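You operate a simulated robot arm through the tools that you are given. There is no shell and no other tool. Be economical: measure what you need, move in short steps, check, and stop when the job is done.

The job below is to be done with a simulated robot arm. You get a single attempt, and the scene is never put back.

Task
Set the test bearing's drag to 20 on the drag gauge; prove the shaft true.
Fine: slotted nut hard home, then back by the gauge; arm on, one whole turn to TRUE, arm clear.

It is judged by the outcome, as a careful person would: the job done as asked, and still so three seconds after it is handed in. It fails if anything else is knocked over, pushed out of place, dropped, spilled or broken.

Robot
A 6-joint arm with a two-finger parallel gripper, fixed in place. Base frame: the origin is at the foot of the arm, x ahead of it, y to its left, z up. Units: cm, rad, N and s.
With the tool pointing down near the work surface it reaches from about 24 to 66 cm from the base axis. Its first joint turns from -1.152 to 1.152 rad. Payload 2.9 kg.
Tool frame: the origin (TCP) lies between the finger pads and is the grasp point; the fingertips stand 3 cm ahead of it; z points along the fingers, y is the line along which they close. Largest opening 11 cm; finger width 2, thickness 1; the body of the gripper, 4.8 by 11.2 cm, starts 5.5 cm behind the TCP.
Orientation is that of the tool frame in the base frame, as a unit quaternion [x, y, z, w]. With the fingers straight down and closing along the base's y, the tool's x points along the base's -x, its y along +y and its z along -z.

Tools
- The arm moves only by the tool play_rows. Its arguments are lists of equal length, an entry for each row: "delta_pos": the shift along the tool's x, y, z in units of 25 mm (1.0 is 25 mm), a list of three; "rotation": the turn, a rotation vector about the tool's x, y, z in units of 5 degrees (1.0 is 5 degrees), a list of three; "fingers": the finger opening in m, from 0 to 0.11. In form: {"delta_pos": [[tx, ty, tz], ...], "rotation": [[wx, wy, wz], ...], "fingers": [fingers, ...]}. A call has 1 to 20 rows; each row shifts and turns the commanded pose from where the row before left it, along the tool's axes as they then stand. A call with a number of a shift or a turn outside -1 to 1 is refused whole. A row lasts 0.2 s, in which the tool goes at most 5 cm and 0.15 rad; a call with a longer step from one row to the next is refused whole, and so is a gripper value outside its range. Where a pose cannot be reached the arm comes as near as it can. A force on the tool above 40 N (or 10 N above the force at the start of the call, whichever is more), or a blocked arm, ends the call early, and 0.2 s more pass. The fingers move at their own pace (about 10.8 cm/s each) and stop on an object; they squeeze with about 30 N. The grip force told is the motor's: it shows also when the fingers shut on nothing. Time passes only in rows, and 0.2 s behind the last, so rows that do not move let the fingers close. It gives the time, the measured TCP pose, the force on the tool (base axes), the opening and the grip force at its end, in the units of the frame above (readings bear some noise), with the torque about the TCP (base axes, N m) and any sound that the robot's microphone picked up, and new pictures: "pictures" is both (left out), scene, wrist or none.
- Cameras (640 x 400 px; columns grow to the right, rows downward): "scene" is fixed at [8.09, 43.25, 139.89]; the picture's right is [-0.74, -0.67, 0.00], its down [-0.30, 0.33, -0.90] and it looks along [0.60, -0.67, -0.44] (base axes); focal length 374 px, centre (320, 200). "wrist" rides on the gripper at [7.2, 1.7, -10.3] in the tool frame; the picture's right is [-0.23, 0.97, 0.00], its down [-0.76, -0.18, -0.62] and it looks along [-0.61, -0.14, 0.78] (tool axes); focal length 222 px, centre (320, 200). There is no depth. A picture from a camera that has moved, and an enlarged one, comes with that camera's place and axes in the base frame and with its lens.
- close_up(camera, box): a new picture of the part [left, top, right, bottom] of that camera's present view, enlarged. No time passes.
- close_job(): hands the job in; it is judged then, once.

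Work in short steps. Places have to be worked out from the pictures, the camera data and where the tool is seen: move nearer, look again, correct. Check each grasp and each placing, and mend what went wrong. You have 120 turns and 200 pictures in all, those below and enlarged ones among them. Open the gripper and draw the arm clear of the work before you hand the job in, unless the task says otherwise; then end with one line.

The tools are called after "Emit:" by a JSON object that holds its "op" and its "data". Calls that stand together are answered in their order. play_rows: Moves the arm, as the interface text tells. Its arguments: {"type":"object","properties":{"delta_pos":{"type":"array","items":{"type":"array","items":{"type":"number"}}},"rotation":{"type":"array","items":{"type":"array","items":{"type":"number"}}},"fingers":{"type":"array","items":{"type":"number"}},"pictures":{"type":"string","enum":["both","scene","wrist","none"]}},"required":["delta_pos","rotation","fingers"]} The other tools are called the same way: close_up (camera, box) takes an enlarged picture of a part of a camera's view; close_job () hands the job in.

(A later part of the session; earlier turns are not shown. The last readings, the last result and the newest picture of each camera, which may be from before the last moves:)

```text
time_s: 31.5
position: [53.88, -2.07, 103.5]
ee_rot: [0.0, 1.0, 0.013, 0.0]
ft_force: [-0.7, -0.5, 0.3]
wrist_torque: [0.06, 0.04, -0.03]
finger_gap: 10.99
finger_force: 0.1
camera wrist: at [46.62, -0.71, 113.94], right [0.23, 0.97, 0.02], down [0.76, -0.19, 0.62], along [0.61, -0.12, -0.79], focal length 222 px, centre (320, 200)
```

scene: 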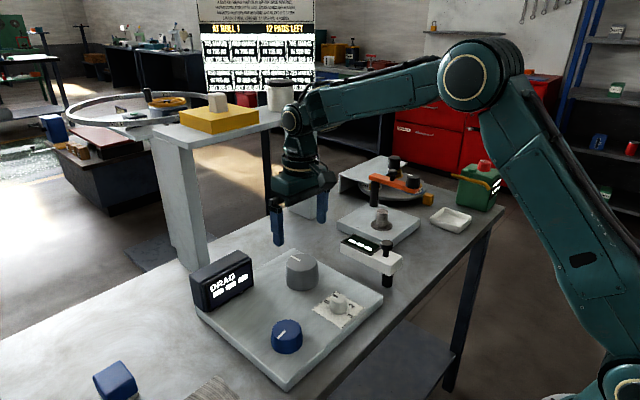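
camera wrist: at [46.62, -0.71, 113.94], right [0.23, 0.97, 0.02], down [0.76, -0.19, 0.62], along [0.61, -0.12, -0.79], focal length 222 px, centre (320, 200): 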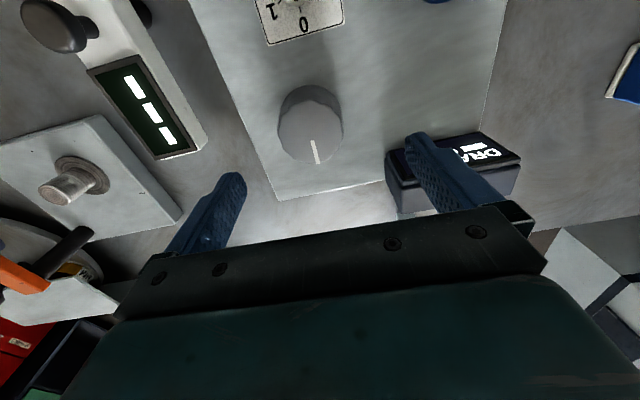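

Grey cylinder triangulates to (55.0, −3.1), top z≈92.6, diameter 6.5. I'll level the tool, descend over it and grip.

Emit:
{"op": "play_rows", "data": {"delta_pos": [[-0.44, -0.4, 0.5], [0, 0, 0.9], [0, 0, 0.9], [0, 0, 0.9], [0, 0, 0.9], [0, 0, 0], [0, 0, 0], [0, 0, 0], [0, 0, 0]], "rotation": [[0.3, 0, 0], [0, 0, 0], [0, 0, 0], [0, 0, 0], [0, 0, 0], [0, 0, 0], [0, 0, 0], [0, 0, 0], [0, 0, 0]], "fingers": [0.11, 0.11, 0.11, 0.11, 0.11, 0.11, 0.07, 0.05, 0.05], "pictures": "both"}}

```text
time_s: 33.5
position: [55.01, -3.01, 93.19]
ee_rot: [0.001, 1.0, -0.001, 0.0]
ft_force: [1.2, 0.6, -2.9]
wrist_torque: [-0.07, -0.3, -0.01]
finger_gap: 6.86
finger_force: 45.4
camera wrist: at [47.7, -1.34, 103.51], right [0.23, 0.97, 0.0], down [0.76, -0.18, 0.62], along [0.61, -0.14, -0.78], focal length 222 px, centre (320, 200)
```

scene: 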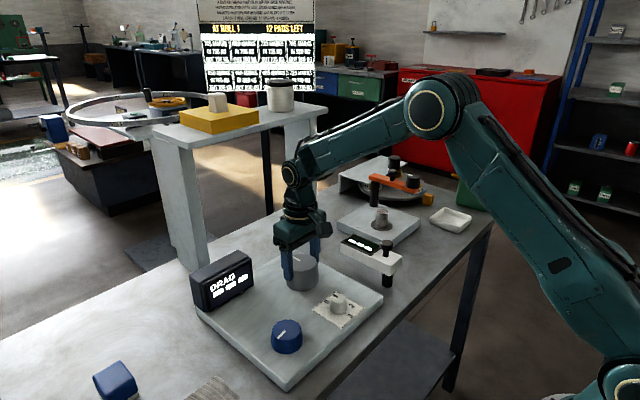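
wrist: 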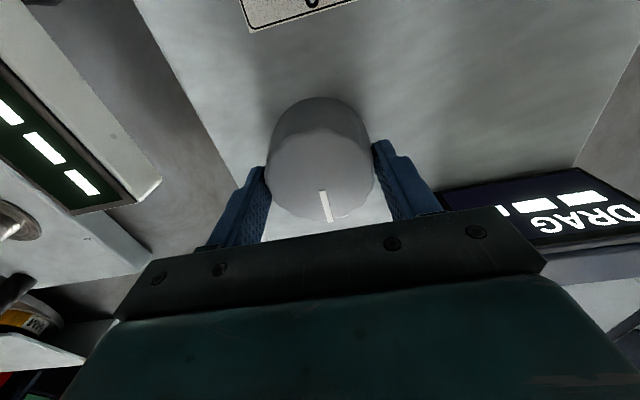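

Well centred (6.86 cm grip, no side load). Turn it clockwise 20° and read the gauge.

Emit:
{"op": "play_rows", "data": {"delta_pos": [[0, 0, 0], [0, 0, 0], [0, 0, 0], [0, 0, 0]], "rotation": [[0, 0, 1], [0, 0, 1], [0, 0, 1], [0, 0, 1]], "fingers": [0.05, 0.05, 0.05, 0.05], "pictures": "scene"}}

Emit:
{"op": "close_up", "data": {"camera": "scene", "box": [180, 220, 420, 370]}}

```text
time_s: 34.5
position: [54.96, -3.01, 93.11]
ee_rot: [0.176, 0.984, 0.0, 0.001]
ft_force: [-6.2, -1.0, 10.7]
wrist_torque: [-0.16, -0.67, 0.03]
finger_gap: 6.84
finger_force: 44.5
```

scene: 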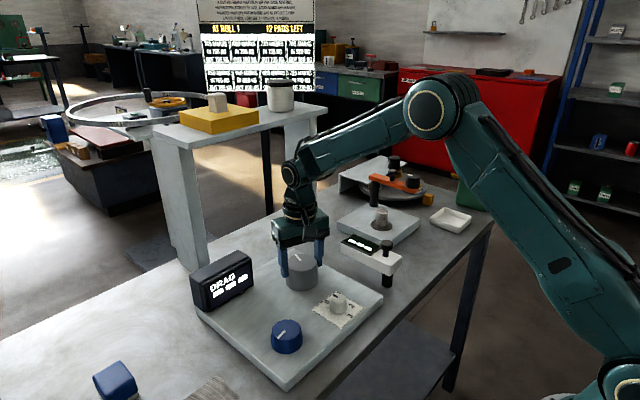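

```text
2.67 times, centred on (300, 295) of scene
camera zoom: at [8.05, 43.25, 139.89], right [-0.74, -0.67, 0.0], down [-0.3, 0.33, -0.9], along [0.6, -0.67, -0.44], focal length 998 px, centre (373, -53)
```

zoom: 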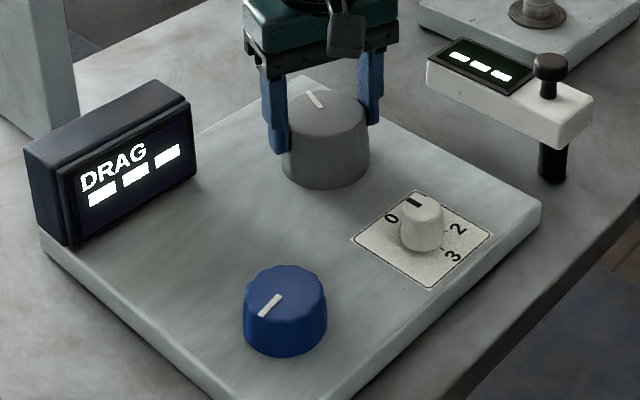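

No reading yet and no torque. I'll keep turning grey clockwise 95° to see whether it meets a stop.

Emit:
{"op": "play_rows", "data": {"delta_pos": [[0, 0, 0], [0, 0, 0], [0, 0, 0], [0, 0, 0], [0, 0, 0], [0, 0, 0], [0, 0, 0], [0, 0, 0], [0, 0, 0], [0, 0, 0], [0, 0, 0], [0, 0, 0], [0, 0, 0], [0, 0, 0], [0, 0, 0], [0, 0, 0], [0, 0, 0], [0, 0, 0], [0, 0, 0], [0, 0, 0]], "rotation": [[0, 0, 1], [0, 0, 1], [0, 0, 1], [0, 0, 1], [0, 0, 1], [0, 0, 1], [0, 0, 1], [0, 0, 1], [0, 0, 1], [0, 0, 1], [0, 0, 1], [0, 0, 1], [0, 0, 1], [0, 0, 1], [0, 0, 1], [0, 0, 1], [0, 0, 1], [0, 0, 1], [0, 0, 1], [0, 0, 1]], "fingers": [0.05, 0.05, 0.05, 0.05, 0.05, 0.05, 0.05, 0.05, 0.05, 0.05, 0.05, 0.05, 0.05, 0.05, 0.05, 0.05, 0.05, 0.05, 0.05, 0.05], "pictures": "scene"}}

Emit:
{"op": "close_up", "data": {"camera": "wrist", "box": [0, 0, 640, 400]}}

Emit:
{"op": "close_up", "data": {"camera": "scene", "box": [180, 220, 420, 370]}}

```text
time_s: 38.7
position: [55.01, -2.94, 93.21]
ee_rot: [0.867, 0.499, 0.0, 0.0]
ft_force: [-10.7, -2.1, 23.0]
wrist_torque: [-0.24, 0.79, 0.04]
finger_gap: 6.85
finger_force: 45.1
```

scene: 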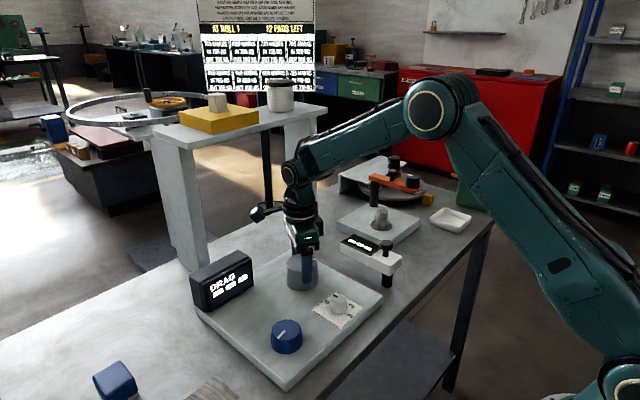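

```text
1.00 times, centred on (320, 200) of wrist
camera zoom: at [60.05, 2.37, 103.49], right [0.73, -0.69, 0.0], down [-0.54, -0.57, 0.62], along [-0.43, -0.45, -0.78], focal length 222 px, centre (320, 200)
```

zoom: 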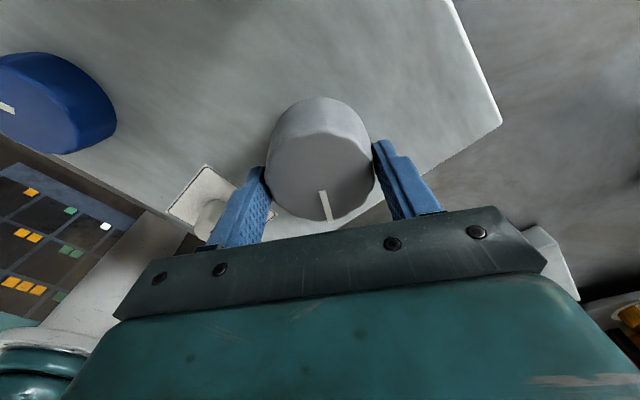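

```text
2.67 times, centred on (300, 295) of scene
camera zoom: at [8.02, 43.25, 139.89], right [-0.74, -0.67, 0.0], down [-0.3, 0.33, -0.9], along [0.6, -0.67, -0.44], focal length 998 px, centre (373, -53)
```

zoom: 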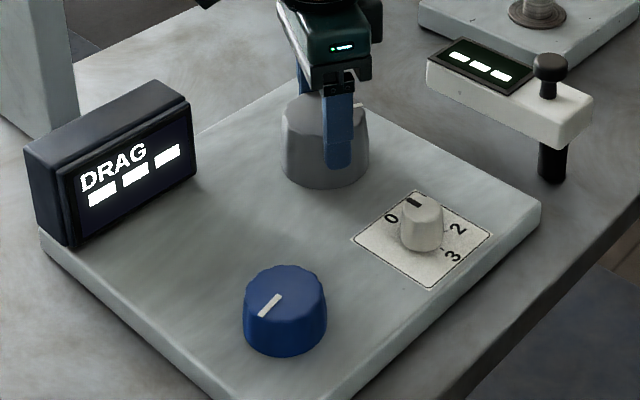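

Grey turned 120° freely too. The gauge is probably off with the 0–3 selector at 0, so I'll go to it: release, rise, unwind.

Emit:
{"op": "play_rows", "data": {"delta_pos": [[0, 0, 0], [0, 0, 0], [0, 0, -0.6], [0, 0, -0.9], [0, 0, -0.9], [0, 0, -0.9], [0, 0, 0], [0, 0, 0], [0, 0, 0], [0, 0, 0], [0, 0, 0], [0, 0, 0], [0, 0, 0], [0, 0, 0], [0, 0, 0], [0, 0, 0], [0, 0, 0], [0, 0, 0], [0, 0, 0], [0, 0, 0]], "rotation": [[0, 0, 0], [0, 0, 0], [0, 0, 0], [0, 0, -1], [0, 0, -1], [0, 0, -1], [0, 0, -1], [0, 0, -1], [0, 0, -1], [0, 0, -1], [0, 0, -1], [0, 0, -1], [0, 0, -1], [0, 0, -1], [0, 0, -1], [0, 0, -1], [0, 0, -1], [0, 0, -1], [0, 0, -1], [0, 0, -1]], "fingers": [0.09, 0.09, 0.1, 0.11, 0.11, 0.11, 0.11, 0.11, 0.11, 0.11, 0.11, 0.11, 0.11, 0.11, 0.11, 0.11, 0.11, 0.11, 0.11, 0.11], "pictures": "none"}}

Emit:
{"op": "play_rows", "data": {"delta_pos": [[0, 0, 0], [0, 0, 0], [0, 0, 0], [0, 0, 0], [0, 0, 0], [0, 0, 0], [0, 0, 0], [0.9, 0.14, 0], [0.9, 0.14, 0], [0.9, 0.14, 0], [0.9, 0.14, 0], [0.9, 0.14, 0]], "rotation": [[0, 0, -1], [0, 0, -1], [0, 0, -1], [0, 0, -1], [0, 0, -1], [0, 0, -1], [0, 0, -1], [0, 0, 0], [0, 0, 0], [0, 0, 0], [0, 0, 0], [0, 0, 0]], "fingers": [0.11, 0.11, 0.11, 0.11, 0.11, 0.11, 0.11, 0.08, 0.06, 0.06, 0.06, 0.06], "pictures": "both"}}

```text
time_s: 42.9
position: [55.05, -2.96, 101.44]
ee_rot: [0.3, 0.954, 0.001, 0.0]
ft_force: [-0.8, -0.4, -0.2]
wrist_torque: [-0.04, 0.03, -0.03]
finger_gap: 11.0
finger_force: 0.0
```

```text
time_s: 45.5
position: [43.69, -0.99, 101.37]
ee_rot: [0.0, 1.0, -0.001, 0.001]
ft_force: [-0.7, 0.8, -0.6]
wrist_torque: [0.0, -0.01, -0.03]
finger_gap: 6.0
finger_force: 0.0
camera wrist: at [36.43, 0.59, 111.66], right [0.23, 0.97, 0.0], down [0.76, -0.18, 0.62], along [0.61, -0.14, -0.78], focal length 222 px, centre (320, 200)
```

scene: 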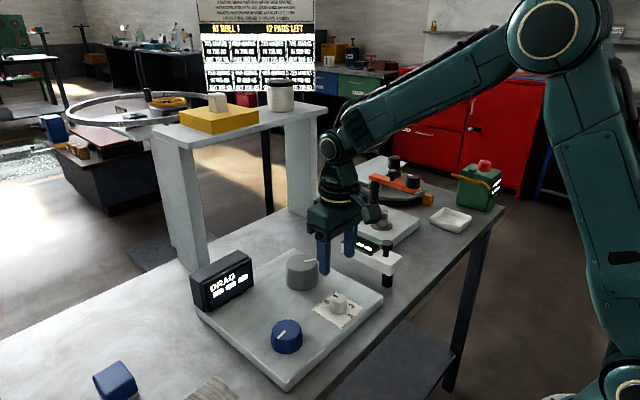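
wrist: 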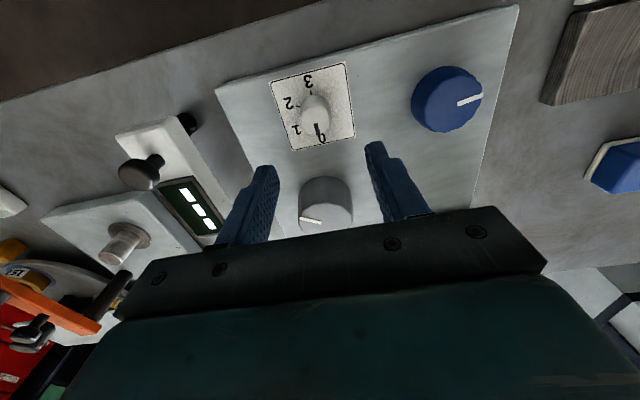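

Selector sits at (43.0, −1.05), top z≈91. Descend to TCP z 92 and grip it.

Emit:
{"op": "play_rows", "data": {"delta_pos": [[0.27, 0, 0.7], [0, 0, 0.9], [0, 0, 0.9], [0, 0, 0.8], [0, 0, 0.44], [0, 0, 0], [0, 0, 0], [0, 0, 0]], "rotation": [[0, 0, 0], [0, 0, 0], [0, 0, 0], [0, 0, 0], [0, 0, 0], [0, 0, 0], [0, 0, 0], [0, 0, 0]], "fingers": [0.06, 0.06, 0.06, 0.06, 0.06, 0.02, 0.015, 0.015], "pictures": "both"}}

```text
time_s: 47.3
position: [43.1, -1.52, 91.83]
ee_rot: [0.003, 1.0, -0.002, -0.001]
ft_force: [-0.5, -22.8, -7.7]
wrist_torque: [-0.35, -0.43, -0.07]
finger_gap: 3.03
finger_force: 45.1
camera wrist: at [35.78, 0.26, 102.26], right [0.23, 0.97, -0.01], down [0.76, -0.18, 0.62], along [0.61, -0.15, -0.78], focal length 222 px, centre (320, 200)
```

scene: 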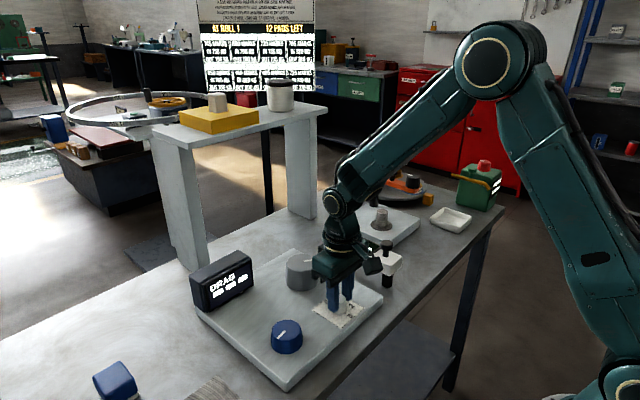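
wrist: 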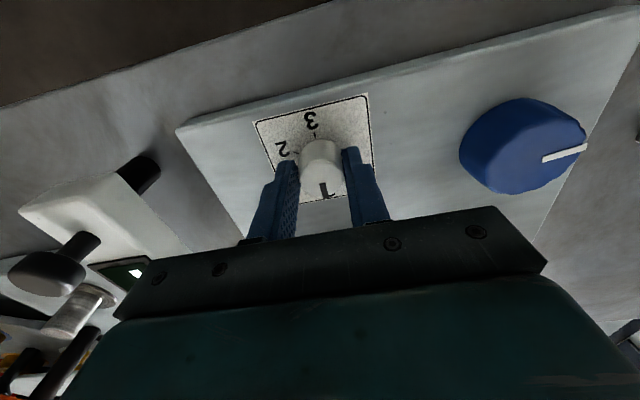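

Gripped (3.0 cm). I'll ease −y to centre, then turn clockwise about 60° to "1".

Emit:
{"op": "play_rows", "data": {"delta_pos": [[0, -0.12, 0], [0, 0, 0], [0, 0, 0], [0, 0, 0], [0, 0, 0], [0, 0, 0], [0, 0, 0], [0, 0, 0], [0, 0, 0], [0, 0, 0], [0, 0, 0], [0, 0, 0], [0, 0, 0]], "rotation": [[0, 0, 0], [0, 0, 0], [0, 0, 1], [0, 0, 1], [0, 0, 1], [0, 0, 1], [0, 0, 1], [0, 0, 1], [0, 0, 1], [0, 0, 1], [0, 0, 1], [0, 0, 1], [0, 0, 0]], "fingers": [0.015, 0.015, 0.015, 0.015, 0.015, 0.015, 0.015, 0.015, 0.015, 0.015, 0.015, 0.015, 0.015], "pictures": "wrist"}}

Emit:
{"op": "close_up", "data": {"camera": "scene", "box": [180, 220, 420, 370]}}

```text
time_s: 49.8
position: [43.14, -1.3, 92.02]
ee_rot: [0.389, 0.921, 0.004, 0.0]
ft_force: [3.0, 3.2, -3.4]
wrist_torque: [0.16, -0.17, 0.02]
finger_gap: 3.02
finger_force: 44.8
stopped in row 12: the force on the tool passed its limit (the readings are from after the stop); the commanded pose is now the measured one
camera wrist: at [39.27, 5.03, 102.33], right [0.86, 0.51, 0.01], down [0.4, -0.68, 0.62], along [0.32, -0.53, -0.79], focal length 222 px, centre (320, 200)
```

wrist: 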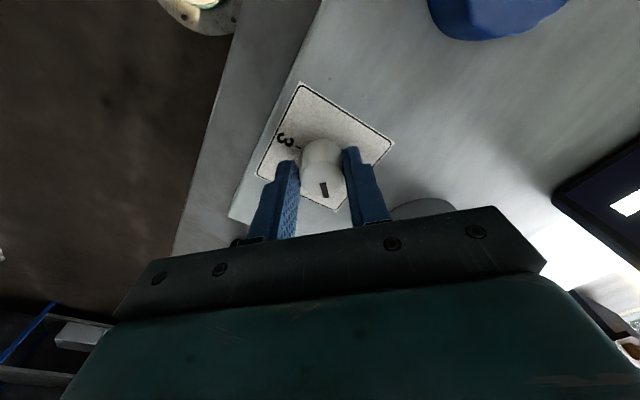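

```text
2.67 times, centred on (300, 295) of scene
camera zoom: at [8.11, 43.26, 139.88], right [-0.74, -0.67, 0.0], down [-0.3, 0.33, -0.9], along [0.6, -0.67, -0.44], focal length 998 px, centre (373, -53)
```

zoom: 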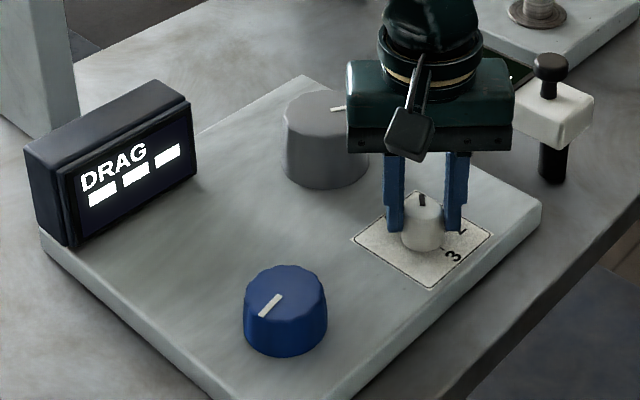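

Turned ~46° with the side load building; true axis seems ≈(43.5, −1.65). Open, recentre, regrip, and turn on a further 15°.

Emit:
{"op": "play_rows", "data": {"delta_pos": [[0, 0, 0], [0, 0, 0], [-0.2, 0, 0], [0, 0, 0], [0, 0, 0], [0, 0, 0], [0, 0, 0], [0, 0, 0], [0, 0, 0], [0, 0, 0], [0, 0, 0]], "rotation": [[0, 0, 0], [0, 0, 0], [0, 0, 0], [0, 0, 0], [0, 0, 0], [0, 0, 0], [0, 0, 1], [0, 0, 1], [0, 0, 1], [0, 0, 0], [0, 0, 0]], "fingers": [0.045, 0.045, 0.045, 0.015, 0.015, 0.015, 0.015, 0.015, 0.015, 0.015, 0.015], "pictures": "wrist"}}

Emit:
{"op": "close_up", "data": {"camera": "scene", "box": [180, 220, 420, 370]}}

```text
time_s: 52.2
position: [43.59, -1.63, 91.82]
ee_rot: [0.508, 0.862, 0.004, 0.0]
ft_force: [10.7, 4.4, -6.2]
wrist_torque: [-0.26, -0.54, 0.01]
finger_gap: 3.03
finger_force: 45.1
camera wrist: at [41.42, 5.41, 102.35], right [0.96, 0.27, 0.01], down [0.21, -0.76, 0.62], along [0.17, -0.59, -0.79], focal length 222 px, centre (320, 200)
```

wrist: 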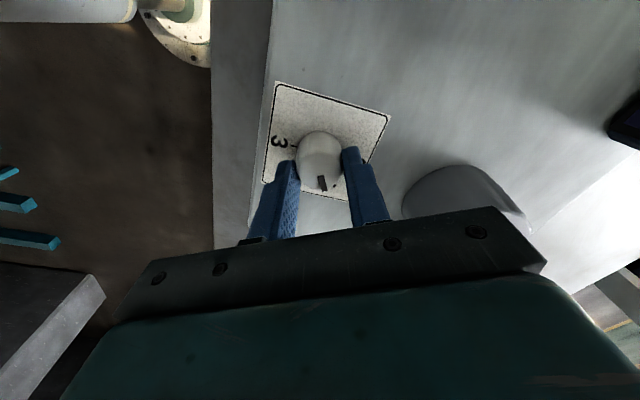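

```text
2.67 times, centred on (300, 295) of scene
camera zoom: at [8.12, 43.27, 139.88], right [-0.74, -0.67, 0.0], down [-0.3, 0.33, -0.9], along [0.6, -0.67, -0.44], focal length 998 px, centre (373, -53)
```

zoom: 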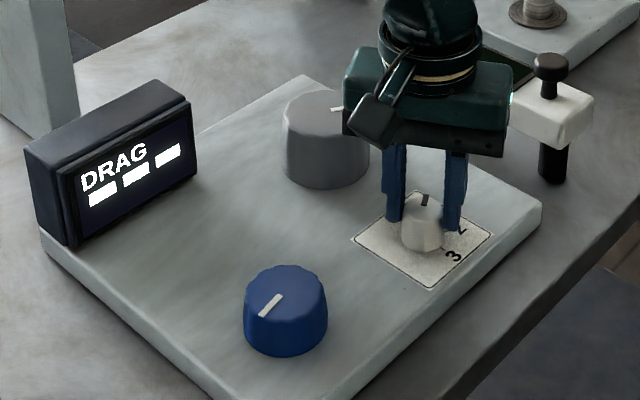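

Pointer is at 1 with no change. Continue to 2 to test.

Emit:
{"op": "play_rows", "data": {"delta_pos": [[0, 0, 0], [0, 0, 0], [0, 0, 0], [0, 0, 0], [0, 0, 0], [0, 0, 0], [0, 0, 0], [0, 0, 0], [0, 0, 0], [0, 0, 0], [0, 0, 0], [0, 0, 0], [0, 0, 0]], "rotation": [[0, 0, 1], [0, 0, 1], [0, 0, 1], [0, 0, 1], [0, 0, 1], [0, 0, 1], [0, 0, 1], [0, 0, 1], [0, 0, 1], [0, 0, 1], [0, 0, 1], [0, 0, 1], [0, 0, 0]], "fingers": [0.015, 0.015, 0.015, 0.015, 0.015, 0.015, 0.015, 0.015, 0.015, 0.015, 0.015, 0.015, 0.015], "pictures": "wrist"}}

Emit:
{"op": "close_up", "data": {"camera": "scene", "box": [180, 220, 420, 370]}}

```text
time_s: 55.0
position: [43.5, -1.58, 92.03]
ee_rot: [0.871, 0.491, 0.002, -0.003]
ft_force: [-4.0, -3.2, 23.9]
wrist_torque: [-0.09, 0.19, 0.07]
finger_gap: 3.0
finger_force: 44.3
camera wrist: at [48.56, 3.59, 102.35], right [0.72, -0.7, 0.0], down [-0.55, -0.56, 0.62], along [-0.43, -0.44, -0.79], focal length 222 px, centre (320, 200)
```

wrist: 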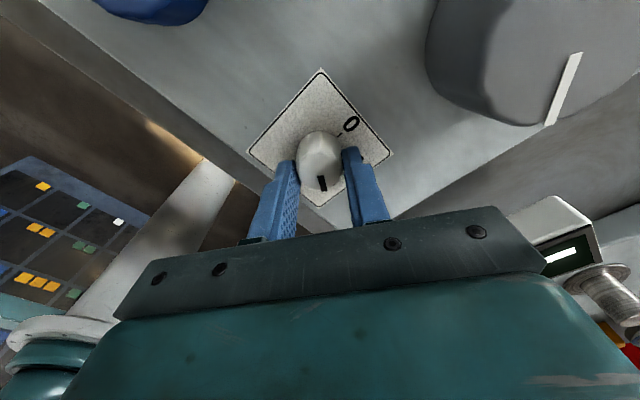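

```text
2.67 times, centred on (300, 295) of scene
camera zoom: at [8.05, 43.25, 139.89], right [-0.74, -0.67, 0.0], down [-0.3, 0.33, -0.9], along [0.6, -0.67, -0.44], focal length 998 px, centre (373, -53)
```

zoom: 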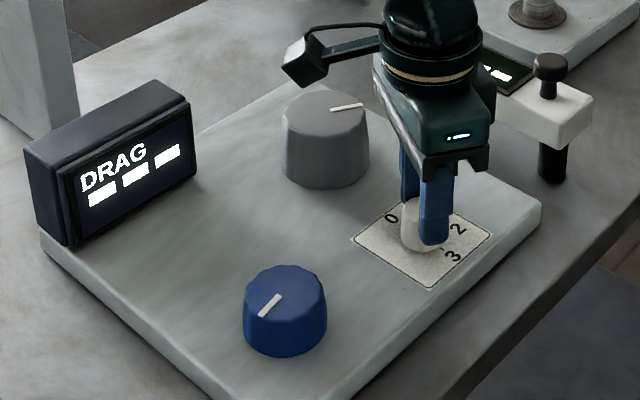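

No effect at 2 either. I'll return the selector to 0 and then go on tightening the blue knob to find its home stop.

Emit:
{"op": "play_rows", "data": {"delta_pos": [[0, 0, 0], [0, 0, 0], [0, 0, 0], [0, 0, 0], [0, 0, 0], [0, 0, 0], [0, 0, 0], [0, 0, 0], [0, 0, 0], [0, 0, 0], [0, 0, 0], [0, 0, 0], [0, 0, 0], [0, 0, 0], [0, 0, 0], [0, 0, 0], [0, 0, 0], [0, 0, 0], [0, 0, 0], [0, 0, 0]], "rotation": [[0, 0, -1], [0, 0, -1], [0, 0, -1], [0, 0, -1], [0, 0, -1], [0, 0, -1], [0, 0, -1], [0, 0, -1], [0, 0, -1], [0, 0, -1], [0, 0, -1], [0, 0, -1], [0, 0, -1], [0, 0, -1], [0, 0, -1], [0, 0, -1], [0, 0, -1], [0, 0, -1], [0, 0, -1], [0, 0, -1]], "fingers": [0.015, 0.015, 0.015, 0.015, 0.015, 0.015, 0.015, 0.015, 0.015, 0.015, 0.015, 0.015, 0.015, 0.015, 0.015, 0.015, 0.015, 0.015, 0.015, 0.015], "pictures": "none"}}

Emit:
{"op": "play_rows", "data": {"delta_pos": [[0, 0, 0], [0, 0, 0], [0, 0, 0], [0, 0, 0], [0, 0, 0], [0, 0, 0]], "rotation": [[0, 0, -1], [0, 0, -1], [0, 0, -1], [0, 0, -1], [0, 0, 0], [0, 0, 0]], "fingers": [0.015, 0.015, 0.015, 0.015, 0.05, 0.05], "pictures": "both"}}

Emit:
{"op": "close_up", "data": {"camera": "wrist", "box": [220, 60, 420, 220]}}

```text
time_s: 59.2
position: [43.52, -1.68, 91.93]
ee_rot: [0.182, 0.983, 0.005, 0.001]
ft_force: [18.2, -0.5, -2.2]
wrist_torque: [0.22, 0.08, -0.05]
finger_gap: 3.01
finger_force: 45.1
```

```text
time_s: 60.6
position: [43.24, -1.57, 91.99]
ee_rot: [0.01, 1.0, 0.003, 0.0]
ft_force: [1.4, -1.2, 0.2]
wrist_torque: [0.0, 0.04, 0.0]
finger_gap: 5.02
finger_force: 0.1
camera wrist: at [36.08, 0.09, 102.31], right [0.24, 0.97, 0.01], down [0.76, -0.19, 0.62], along [0.6, -0.15, -0.78], focal length 222 px, centre (320, 200)
```

scene: 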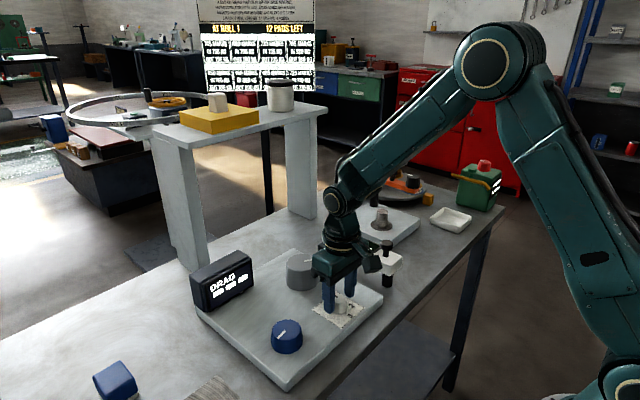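
wrist: 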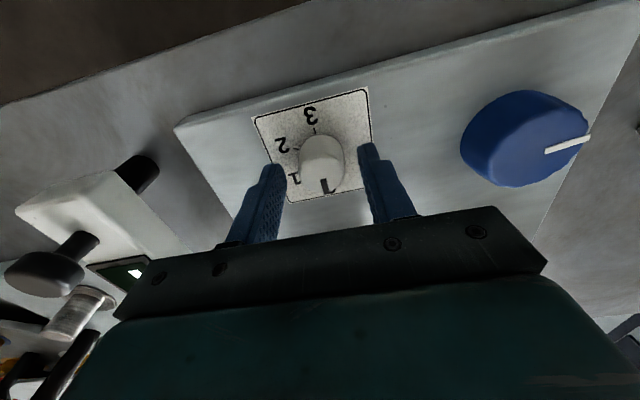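

```text
2.50 times, centred on (320, 140) of wrist
camera zoom: at [36.08, 0.09, 102.31], right [0.24, 0.97, 0.01], down [0.76, -0.19, 0.62], along [0.6, -0.15, -0.78], focal length 555 px, centre (320, 350)
```

zoom: 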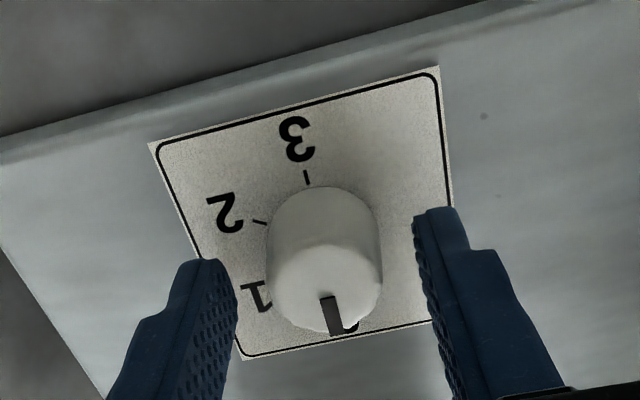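

Selector restored to 0. Before more turning, I'll take a nearer look at the white indicator arm to see how it moves and what it can reach.

Emit:
{"op": "play_rows", "data": {"delta_pos": [[0, 0, -0.9], [0, 0, -0.9], [0, 0, -0.9], [0, 0, -0.9], [0, 0, -0.9], [0.5, -0.9, -0.4], [0.5, -0.9, -0.4], [0.5, -0.9, -0.4], [0.5, -0.9, 0], [0.5, -0.9, 0], [0, -0.9, 0], [0, -0.5, 0]], "rotation": [[0, 0, 0], [0, 0, 0], [0, 0, 0], [0, 0, 0], [0, 0, 0], [0, 0, 0], [0, 0, 0], [0, 0, 0], [0, 0, 0], [0, 0, 0], [0, 0, 0], [0, 0, 0]], "fingers": [0.05, 0.06, 0.11, 0.11, 0.11, 0.11, 0.11, 0.11, 0.11, 0.11, 0.11, 0.11], "pictures": "wrist"}}

Emit:
{"op": "close_up", "data": {"camera": "wrist", "box": [192, 20, 512, 220]}}

Emit:
{"op": "close_up", "data": {"camera": "scene", "box": [320, 220, 420, 300]}}

```text
time_s: 63.2
position: [36.88, -16.37, 106.11]
ee_rot: [0.01, 1.0, 0.003, 0.001]
ft_force: [-0.3, -0.7, 0.1]
wrist_torque: [-0.03, -0.01, 0.01]
finger_gap: 11.0
finger_force: 0.1
camera wrist: at [29.56, -14.71, 116.57], right [0.24, 0.97, 0.01], down [0.76, -0.19, 0.62], along [0.61, -0.15, -0.78], focal length 222 px, centre (320, 200)
```

wrist: 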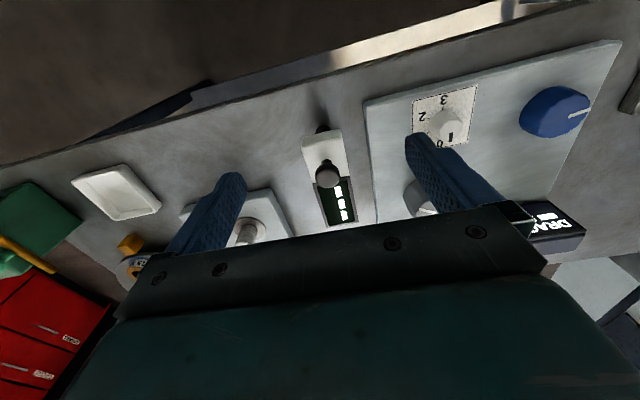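

```text
2.00 times, centred on (352, 120) of wrist
camera zoom: at [29.56, -14.71, 116.57], right [0.24, 0.97, 0.01], down [0.76, -0.19, 0.62], along [0.61, -0.15, -0.78], focal length 444 px, centre (256, 360)
```

zoom: 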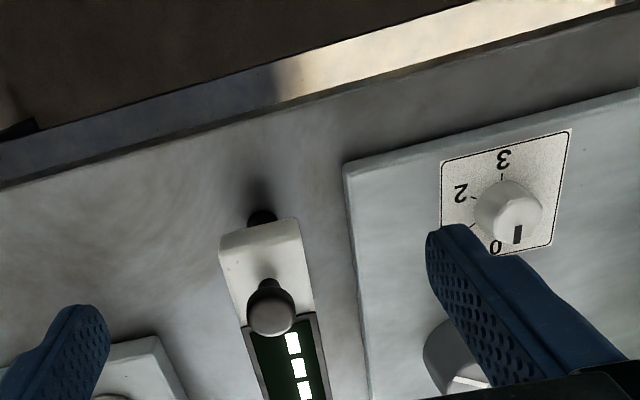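

```text
5.00 times, centred on (370, 260) of scene
camera zoom: at [8.09, 43.25, 139.89], right [-0.74, -0.67, 0.0], down [-0.3, 0.33, -0.9], along [0.6, -0.67, -0.44], focal length 1872 px, centre (70, -100)
```

zoom: 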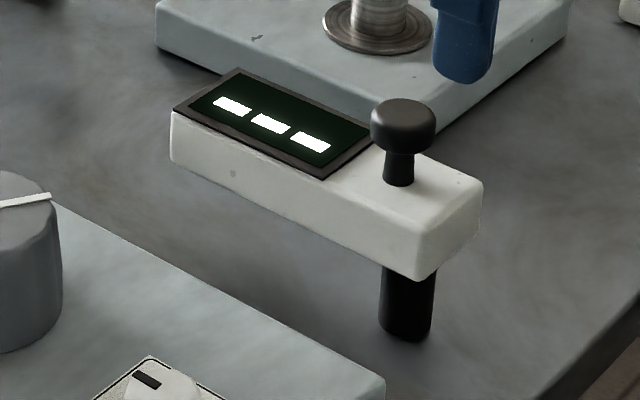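

Nothing obvious lies in the white arm's swing; I'll inspect the steel stub and orange arm at close range.

Emit:
{"op": "play_rows", "data": {"delta_pos": [[-0.5, -0.9, -0.1], [-0.5, -0.9, -0.1], [-0.5, -0.9, -0.1], [-0.5, -0.9, 0], [-0.4, -0.9, 0], [0, -0.8, 0], [0, -0.8, 0]], "rotation": [[0, 0, 0], [0, 0, 0], [0, 0, 0], [0, 0, 0], [0, 0, 0], [0, 0, 0], [0, 0, 0]], "fingers": [0.11, 0.11, 0.11, 0.11, 0.11, 0.11, 0.11], "pictures": "wrist"}}

Emit:
{"op": "close_up", "data": {"camera": "wrist", "box": [200, 20, 440, 210]}}

Emit:
{"op": "close_up", "data": {"camera": "scene", "box": [350, 195, 430, 245]}}

```text
time_s: 64.8
position: [42.74, -31.79, 106.61]
ee_rot: [0.008, 1.0, 0.003, 0.0]
ft_force: [0.6, -1.1, 0.5]
wrist_torque: [-0.02, -0.01, 0.0]
finger_gap: 11.01
finger_force: 0.1
camera wrist: at [35.48, -30.01, 117.13], right [0.24, 0.97, 0.01], down [0.76, -0.19, 0.62], along [0.61, -0.15, -0.78], focal length 222 px, centre (320, 200)
```

wrist: 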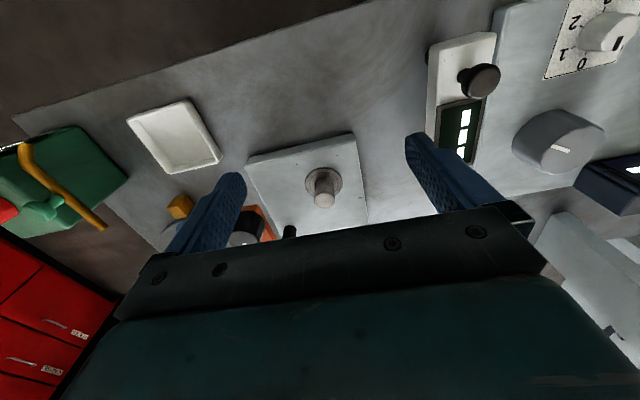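

```text
2.11 times, centred on (320, 115) of wrist
camera zoom: at [35.48, -30.01, 117.13], right [0.24, 0.97, 0.01], down [0.76, -0.19, 0.62], along [0.61, -0.15, -0.78], focal length 468 px, centre (320, 379)
```

zoom: 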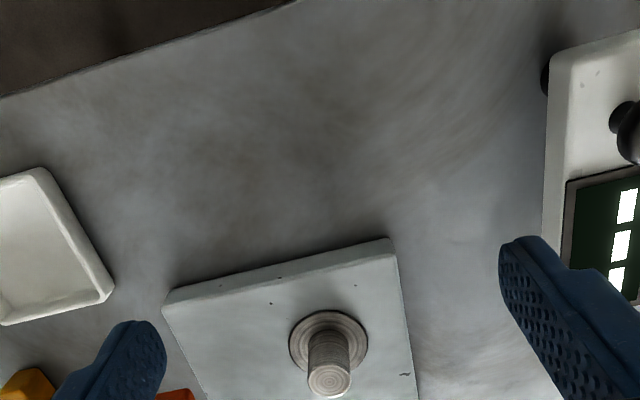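

```text
8.00 times, centred on (390, 220) of scene
camera zoom: at [8.09, 43.25, 139.89], right [-0.74, -0.67, 0.0], down [-0.3, 0.33, -0.9], along [0.6, -0.67, -0.44], focal length 2994 px, centre (-240, 40)
```

zoom: 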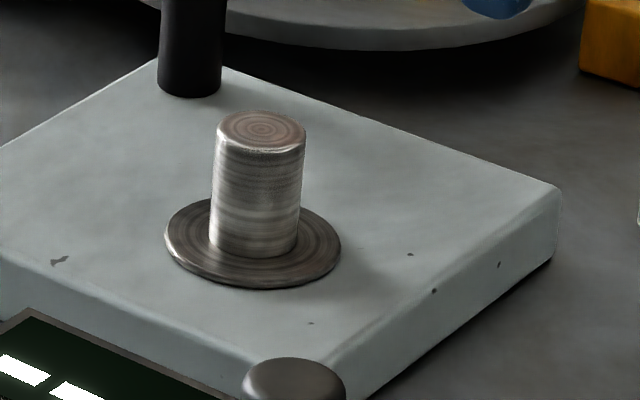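

The orange arm's post stands on the stub's plate. I'll turn the wrist radially and reach out to look at the orange arm, carousel and labels.

Emit:
{"op": "play_rows", "data": {"delta_pos": [[0, -0.6, -0.3], [0, -0.6, -0.3], [0, -0.6, -0.3], [0, 0, -0.3], [0, 0, 0], [0, 0, 0], [0, 0, 0], [0, 0, 0], [-0.5, 0, 0], [-0.5, 0, 0], [-0.5, 0, 0], [-0.5, 0, 0]], "rotation": [[0, 0, 1], [0, 0, 1], [0, 0, 1], [0, 0, 1], [0, 0, 1], [0, 0, 1], [0, 0, 1], [0, 0, 1], [0, 0, 0], [0, 0, 0], [0, 0, 0], [0, 0, 0]], "fingers": [0.11, 0.11, 0.11, 0.11, 0.11, 0.11, 0.11, 0.11, 0.11, 0.11, 0.11, 0.11], "pictures": "wrist"}}

Emit:
{"op": "close_up", "data": {"camera": "wrist", "box": [200, 50, 456, 210]}}

```text
time_s: 67.4
position: [45.86, -39.5, 109.73]
ee_rot: [0.351, 0.937, 0.002, -0.001]
ft_force: [-0.1, 0.1, 0.7]
wrist_torque: [0.04, -0.01, 0.0]
finger_gap: 11.0
finger_force: 0.0
camera wrist: at [41.46, -33.59, 120.12], right [0.81, 0.59, 0.01], down [0.46, -0.64, 0.62], along [0.37, -0.5, -0.78], focal length 222 px, centre (320, 200)
```

wrist: 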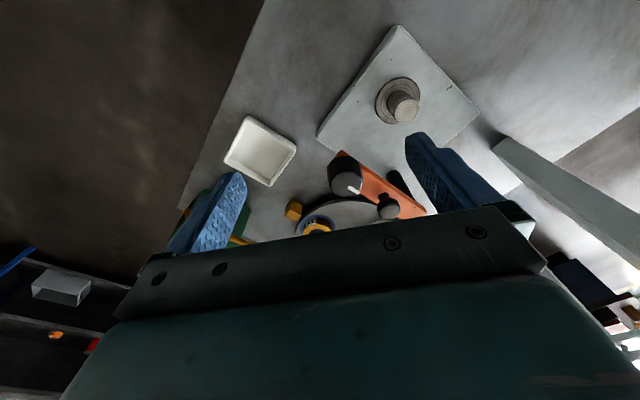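

```text
2.50 times, centred on (328, 130) of wrist
camera zoom: at [41.46, -33.59, 120.12], right [0.81, 0.59, 0.01], down [0.46, -0.64, 0.62], along [0.37, -0.5, -0.78], focal length 555 px, centre (300, 375)
```

zoom: 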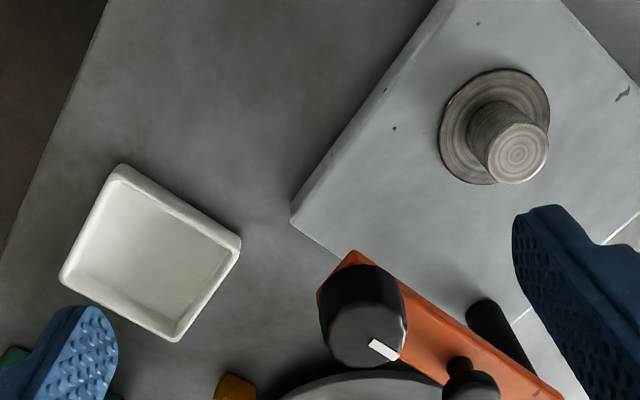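

The orange arm is a press for the carousel rings, a separate rig. I'll go back to the blue knob and drive it clockwise until home; first travel there.

Emit:
{"op": "play_rows", "data": {"delta_pos": [[0.75, 0.833, 0], [0.75, 0.833, 0], [0.75, 0.833, 0], [0.75, 0.833, 0], [0.75, 0.833, 0], [0.75, 0.833, 0], [0.75, 0.833, 0], [0.75, 0.833, 0], [0.75, 0.833, 0], [0.75, 0.833, 0], [0.75, 0.833, 0], [0.75, 0.833, 0], [0.75, 0.833, 0], [0.75, 0.833, 0], [0.75, 0.833, 0], [0.75, 0.833, 0], [0.75, 0.833, 0], [0.75, 0.833, 0]], "rotation": [[0, 0, 0], [0, 0, 0], [0, 0, 0], [0, 0, 0], [0, 0, 0], [0, 0, 0], [0, 0, 0], [0, 0, 0], [0, 0, 0], [0, 0, 0], [0, 0, 0], [0, 0, 0], [0, 0, 0], [0, 0, 0], [0, 0, 0], [0, 0, 0], [0, 0, 0], [0, 0, 0]], "fingers": [0.11, 0.11, 0.11, 0.11, 0.11, 0.11, 0.11, 0.11, 0.11, 0.11, 0.11, 0.11, 0.11, 0.11, 0.11, 0.11, 0.11, 0.11], "pictures": "none"}}

Emit:
{"op": "play_rows", "data": {"delta_pos": [[0, 0, 0.5], [0, 0, 0.5], [0, 0, 0.5], [0, 0, 0], [0, 0, 0], [0, 0, 0], [0, 0, 0], [0, 0, 0], [0, 0, 0], [0, 0, 0], [0, 0, 0], [0, 0, 0], [0, 0, 0], [0, 0, 0], [0, 0, 0], [0, 0, 0], [0, 0, 0], [0, 0, 0], [0, 0, 0], [0, 0, 0]], "rotation": [[0, 0, -1], [0, 0, -1], [0, 0, -1], [0, 0, -1], [0, 0, -1], [0, 0, -1], [0, 0, -1], [0, 0, -1], [0, 0, -1], [0, 0, -1], [0, 0, -1], [0, 0, -1], [0, 0, -1], [0, 0, -1], [0, 0, -1], [0, 0, -1], [0, 0, -1], [0, 0, -1], [0, 0, -1], [0, 0, -1]], "fingers": [0.11, 0.11, 0.11, 0.11, 0.11, 0.11, 0.11, 0.11, 0.11, 0.11, 0.11, 0.11, 0.11, 0.11, 0.11, 0.11, 0.11, 0.11, 0.11, 0.11], "pictures": "none"}}

Emit:
{"op": "play_rows", "data": {"delta_pos": [[0, 0, 0], [0, 0, 0], [0, 0, 0], [0, 0, 0], [0, 0, 0], [0, 0, 0], [0, 0, 0], [0, 0, 0], [0, 0, 0], [0, 0, 0], [0, 0, 0], [0, 0, 0], [0, 0, 0], [0, 0, 0], [0, 0, 0], [0, 0, 0], [0, 0, 0]], "rotation": [[0, 0, -1], [0, 0, -1], [0, 0, -1], [0, 0, -1], [0, 0, -1], [0, 0, -1], [0, 0, -1], [0, 0, -1], [0, 0, -1], [0, 0, -1], [0, 0, -1], [0, 0, -1], [0, 0, -1], [0, 0, -1], [0, 0, -1], [0, 0, -1], [0, 0, -1]], "fingers": [0.11, 0.11, 0.11, 0.11, 0.11, 0.11, 0.11, 0.11, 0.11, 0.11, 0.11, 0.11, 0.11, 0.11, 0.11, 0.11, 0.11], "pictures": "wrist"}}

```text
time_s: 71.2
position: [44.99, 11.08, 109.96]
ee_rot: [0.35, 0.937, 0.004, 0.001]
ft_force: [1.2, 0.2, -0.1]
wrist_torque: [-0.01, 0.02, 0.04]
finger_gap: 11.0
finger_force: 0.2
```

```text
time_s: 75.4
position: [44.99, 10.98, 106.22]
ee_rot: [-0.494, 0.87, 0.003, 0.003]
ft_force: [1.1, 0.3, -0.6]
wrist_torque: [-0.01, -0.01, -0.03]
finger_gap: 11.0
finger_force: 0.0
```

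```text
time_s: 79.0
position: [45.03, 11.12, 106.3]
ee_rot: [0.951, -0.308, 0.0, -0.003]
ft_force: [-0.1, -0.1, -0.2]
wrist_torque: [-0.03, -0.03, -0.01]
finger_gap: 10.99
finger_force: 0.1
camera wrist: at [49.81, 5.26, 116.67], right [-0.75, -0.66, -0.01], down [-0.51, 0.59, 0.63], along [-0.41, 0.48, -0.78], focal length 222 px, centre (320, 200)
```

wrist: 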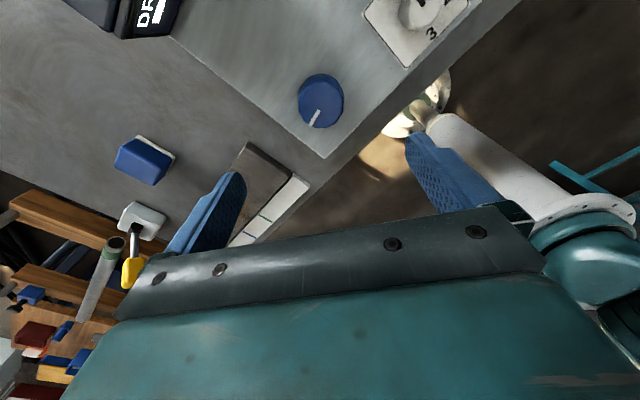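

Yaw is −144°, giving almost 300° of travel per grip. Descend, grip, and turn clockwise.

Emit:
{"op": "play_rows", "data": {"delta_pos": [[0, 0.05, 0.9], [0, 0, 0.9], [0, 0, 0.9], [0, 0, 0.9], [0, 0, 0.9], [0, 0, 0.8], [0, 0, 0], [0, 0, 0], [0, 0, 0], [0, 0, 0]], "rotation": [[0, 0, 0], [0, 0, 0], [0, 0, 0], [0, 0, 0], [0, 0, 0], [0, 0, 0], [0, 0, 0], [0, 0, 0], [0, 0, 0], [0, 0, 0]], "fingers": [0.11, 0.11, 0.11, 0.11, 0.11, 0.11, 0.11, 0.04, 0.03, 0.03], "pictures": "none"}}

Emit:
{"op": "play_rows", "data": {"delta_pos": [[0, 0, 0], [0, 0, 0], [0, 0, 0], [0, 0, 0], [0, 0, 0], [0, 0, 0], [0, 0, 0], [0, 0, 0], [0, 0, 0], [0, 0, 0], [0, 0, 0], [0, 0, 0], [0, 0, 0], [0, 0, 0], [0, 0, 0], [0, 0, 0], [0, 0, 0], [0, 0, 0], [0, 0, 0], [0, 0, 0]], "rotation": [[0, 0, 1], [0, 0, 1], [0, 0, 1], [0, 0, 1], [0, 0, 1], [0, 0, 1], [0, 0, 1], [0, 0, 1], [0, 0, 1], [0, 0, 1], [0, 0, 1], [0, 0, 1], [0, 0, 1], [0, 0, 1], [0, 0, 1], [0, 0, 1], [0, 0, 1], [0, 0, 1], [0, 0, 1], [0, 0, 1]], "fingers": [0.03, 0.03, 0.03, 0.03, 0.03, 0.03, 0.03, 0.03, 0.03, 0.03, 0.03, 0.03, 0.03, 0.03, 0.03, 0.03, 0.03, 0.03, 0.03, 0.03], "pictures": "scene"}}

```text
time_s: 81.2
position: [44.92, 11.03, 93.03]
ee_rot: [0.951, -0.309, 0.0, -0.003]
ft_force: [-1.5, -1.8, -1.5]
wrist_torque: [-0.3, -0.18, -0.01]
finger_gap: 5.13
finger_force: 45.1
```

```text
time_s: 85.4
position: [44.97, 10.96, 93.01]
ee_rot: [-0.375, 0.927, 0.002, 0.003]
ft_force: [4.2, -3.6, 6.5]
wrist_torque: [0.01, -0.32, 1.42]
finger_gap: 5.09
finger_force: 45.0
```

scene: 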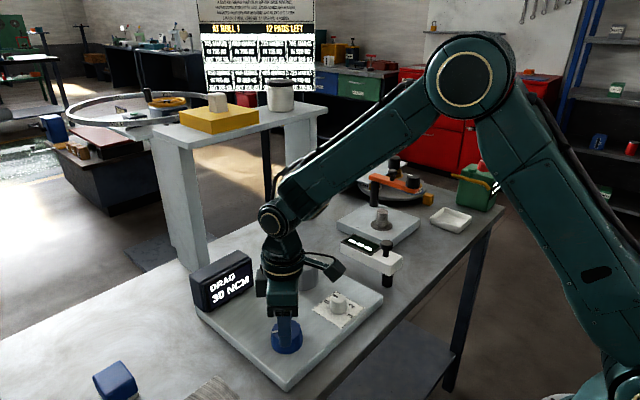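

The gauge woke: DRAG 30 NCM with torque on the wrist – the blue knob is the nut, at or near home. Check closely and push a bit more.

Emit:
{"op": "play_rows", "data": {"delta_pos": [[0, 0, 0], [0, 0, 0], [0, 0, 0]], "rotation": [[0, 0, 1], [0, 0, 1], [0, 0, 0]], "fingers": [0.03, 0.03, 0.03], "pictures": "wrist"}}

Emit:
{"op": "close_up", "data": {"camera": "scene", "box": [180, 220, 420, 370]}}

```text
time_s: 86.2
position: [45.01, 10.93, 92.94]
ee_rot: [-0.291, 0.957, 0.003, 0.002]
ft_force: [2.3, -1.0, 9.3]
wrist_torque: [-0.17, 0.05, 0.57]
finger_gap: 5.17
finger_force: 44.7
camera wrist: at [37.98, 8.22, 103.34], right [-0.36, 0.93, 0.01], down [0.73, 0.27, 0.63], along [0.58, 0.23, -0.78], focal length 222 px, centre (320, 200)
```

wrist: 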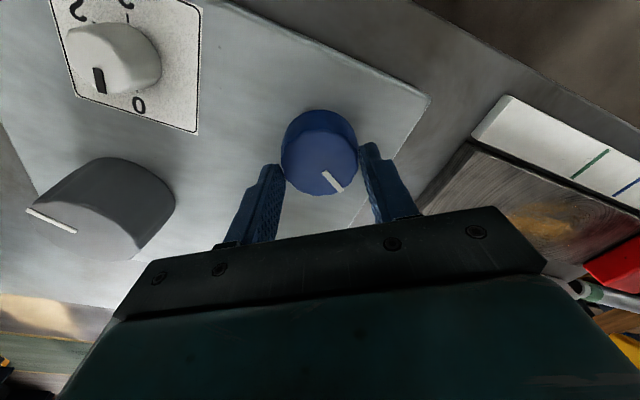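

```text
2.67 times, centred on (300, 295) of scene
camera zoom: at [8.08, 43.25, 139.89], right [-0.74, -0.67, 0.0], down [-0.3, 0.33, -0.9], along [0.6, -0.67, -0.44], focal length 998 px, centre (373, -53)
```

zoom: 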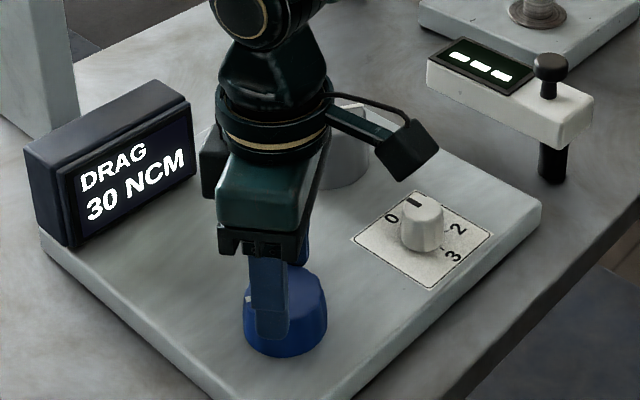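

It's hard home: the fingers slipped on it while the gauge stays at 30. Now back off counter-clockwise 10° and read.

Emit:
{"op": "play_rows", "data": {"delta_pos": [[0, 0, 0], [0, 0, 0], [0, 0, 0], [0, 0, 0]], "rotation": [[0, 0, -1], [0, 0, -1], [0, 0, 0], [0, 0, 0]], "fingers": [0.03, 0.03, 0.03, 0.03], "pictures": "wrist"}}

Emit:
{"op": "close_up", "data": {"camera": "scene", "box": [180, 220, 420, 370]}}

```text
time_s: 87.2
position: [44.98, 11.1, 92.98]
ee_rot: [-0.376, 0.927, 0.002, 0.002]
ft_force: [3.4, -4.6, 8.9]
wrist_torque: [-0.32, -0.01, 0.03]
finger_gap: 5.15
finger_force: 44.9
camera wrist: at [38.53, 7.05, 103.33], right [-0.51, 0.86, 0.0], down [0.67, 0.4, 0.63], along [0.54, 0.32, -0.78], focal length 222 px, centre (320, 200)
```

wrist: 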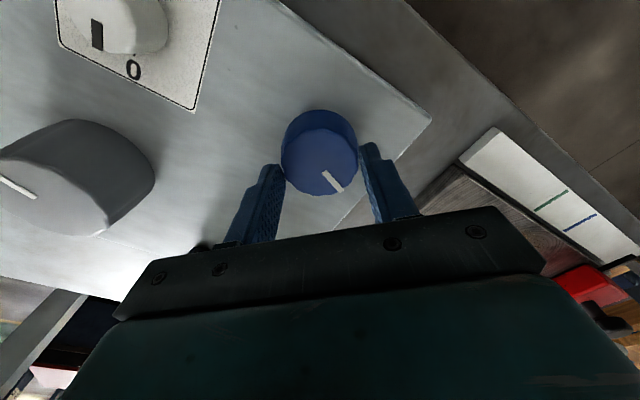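

```text
2.67 times, centred on (300, 295) of scene
camera zoom: at [8.09, 43.24, 139.89], right [-0.74, -0.67, 0.0], down [-0.3, 0.33, -0.9], along [0.6, -0.67, -0.44], focal length 998 px, centre (373, -53)
```

zoom: 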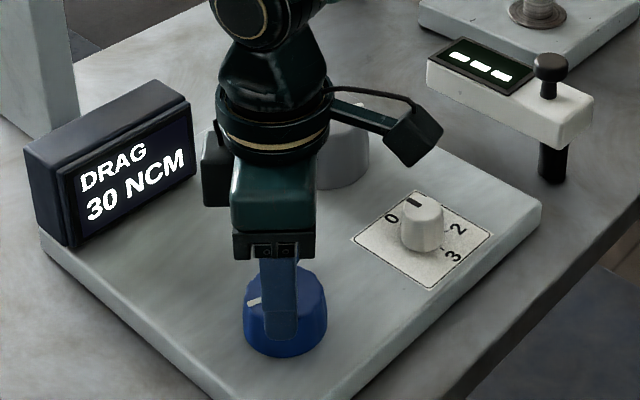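

Knob went back 10° with the gauge still 30. Back another 10°.

Emit:
{"op": "play_rows", "data": {"delta_pos": [[0, 0, 0], [0, 0, 0], [0, 0, 0], [0, 0, 0]], "rotation": [[0, 0, -1], [0, 0, -1], [0, 0, 0], [0, 0, 0]], "fingers": [0.03, 0.03, 0.03, 0.03], "pictures": "none"}}

Emit:
{"op": "close_up", "data": {"camera": "scene", "box": [180, 220, 420, 370]}}

```text
time_s: 88.2
position: [45.04, 10.95, 93.0]
ee_rot: [-0.455, 0.891, 0.002, 0.002]
ft_force: [2.8, -1.6, 9.6]
wrist_torque: [-0.5, 0.3, -0.01]
finger_gap: 5.16
finger_force: 45.1
```

```text
2.67 times, centred on (300, 295) of scene
camera zoom: at [8.08, 43.25, 139.89], right [-0.74, -0.67, 0.0], down [-0.3, 0.33, -0.9], along [0.6, -0.67, -0.44], focal length 998 px, centre (373, -53)
```

zoom: 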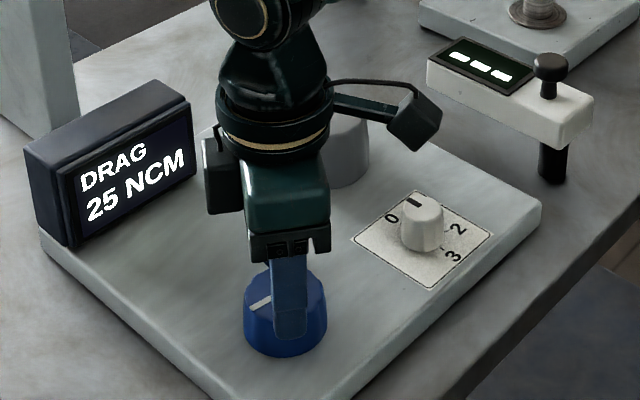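

25 now. Back a further 5° at a time.

Emit:
{"op": "play_rows", "data": {"delta_pos": [[0, 0, 0], [0, 0, 0], [0, 0, 0]], "rotation": [[0, 0, -1], [0, 0, 0], [0, 0, 0]], "fingers": [0.03, 0.03, 0.03], "pictures": "none"}}

Emit:
{"op": "close_up", "data": {"camera": "scene", "box": [180, 240, 340, 370]}}

```text
time_s: 89.0
position: [44.88, 10.98, 92.95]
ee_rot: [-0.492, 0.871, 0.002, 0.003]
ft_force: [2.8, -1.2, 4.6]
wrist_torque: [0.08, -0.17, 0.01]
finger_gap: 5.17
finger_force: 44.7
```

```text
3.08 times, centred on (260, 305) of scene
camera zoom: at [8.09, 43.25, 139.89], right [-0.74, -0.67, 0.0], down [-0.3, 0.33, -0.9], along [0.6, -0.67, -0.44], focal length 1152 px, centre (505, -123)
```

zoom: 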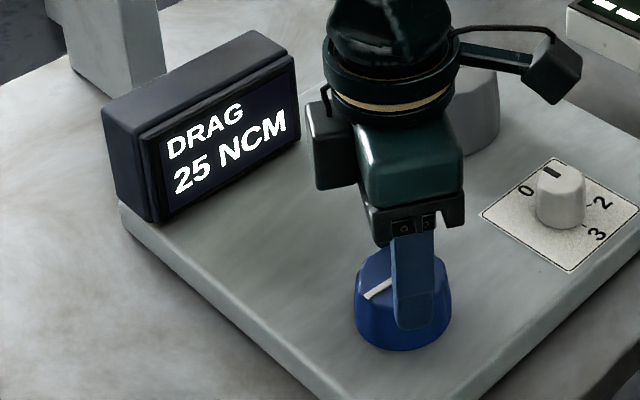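

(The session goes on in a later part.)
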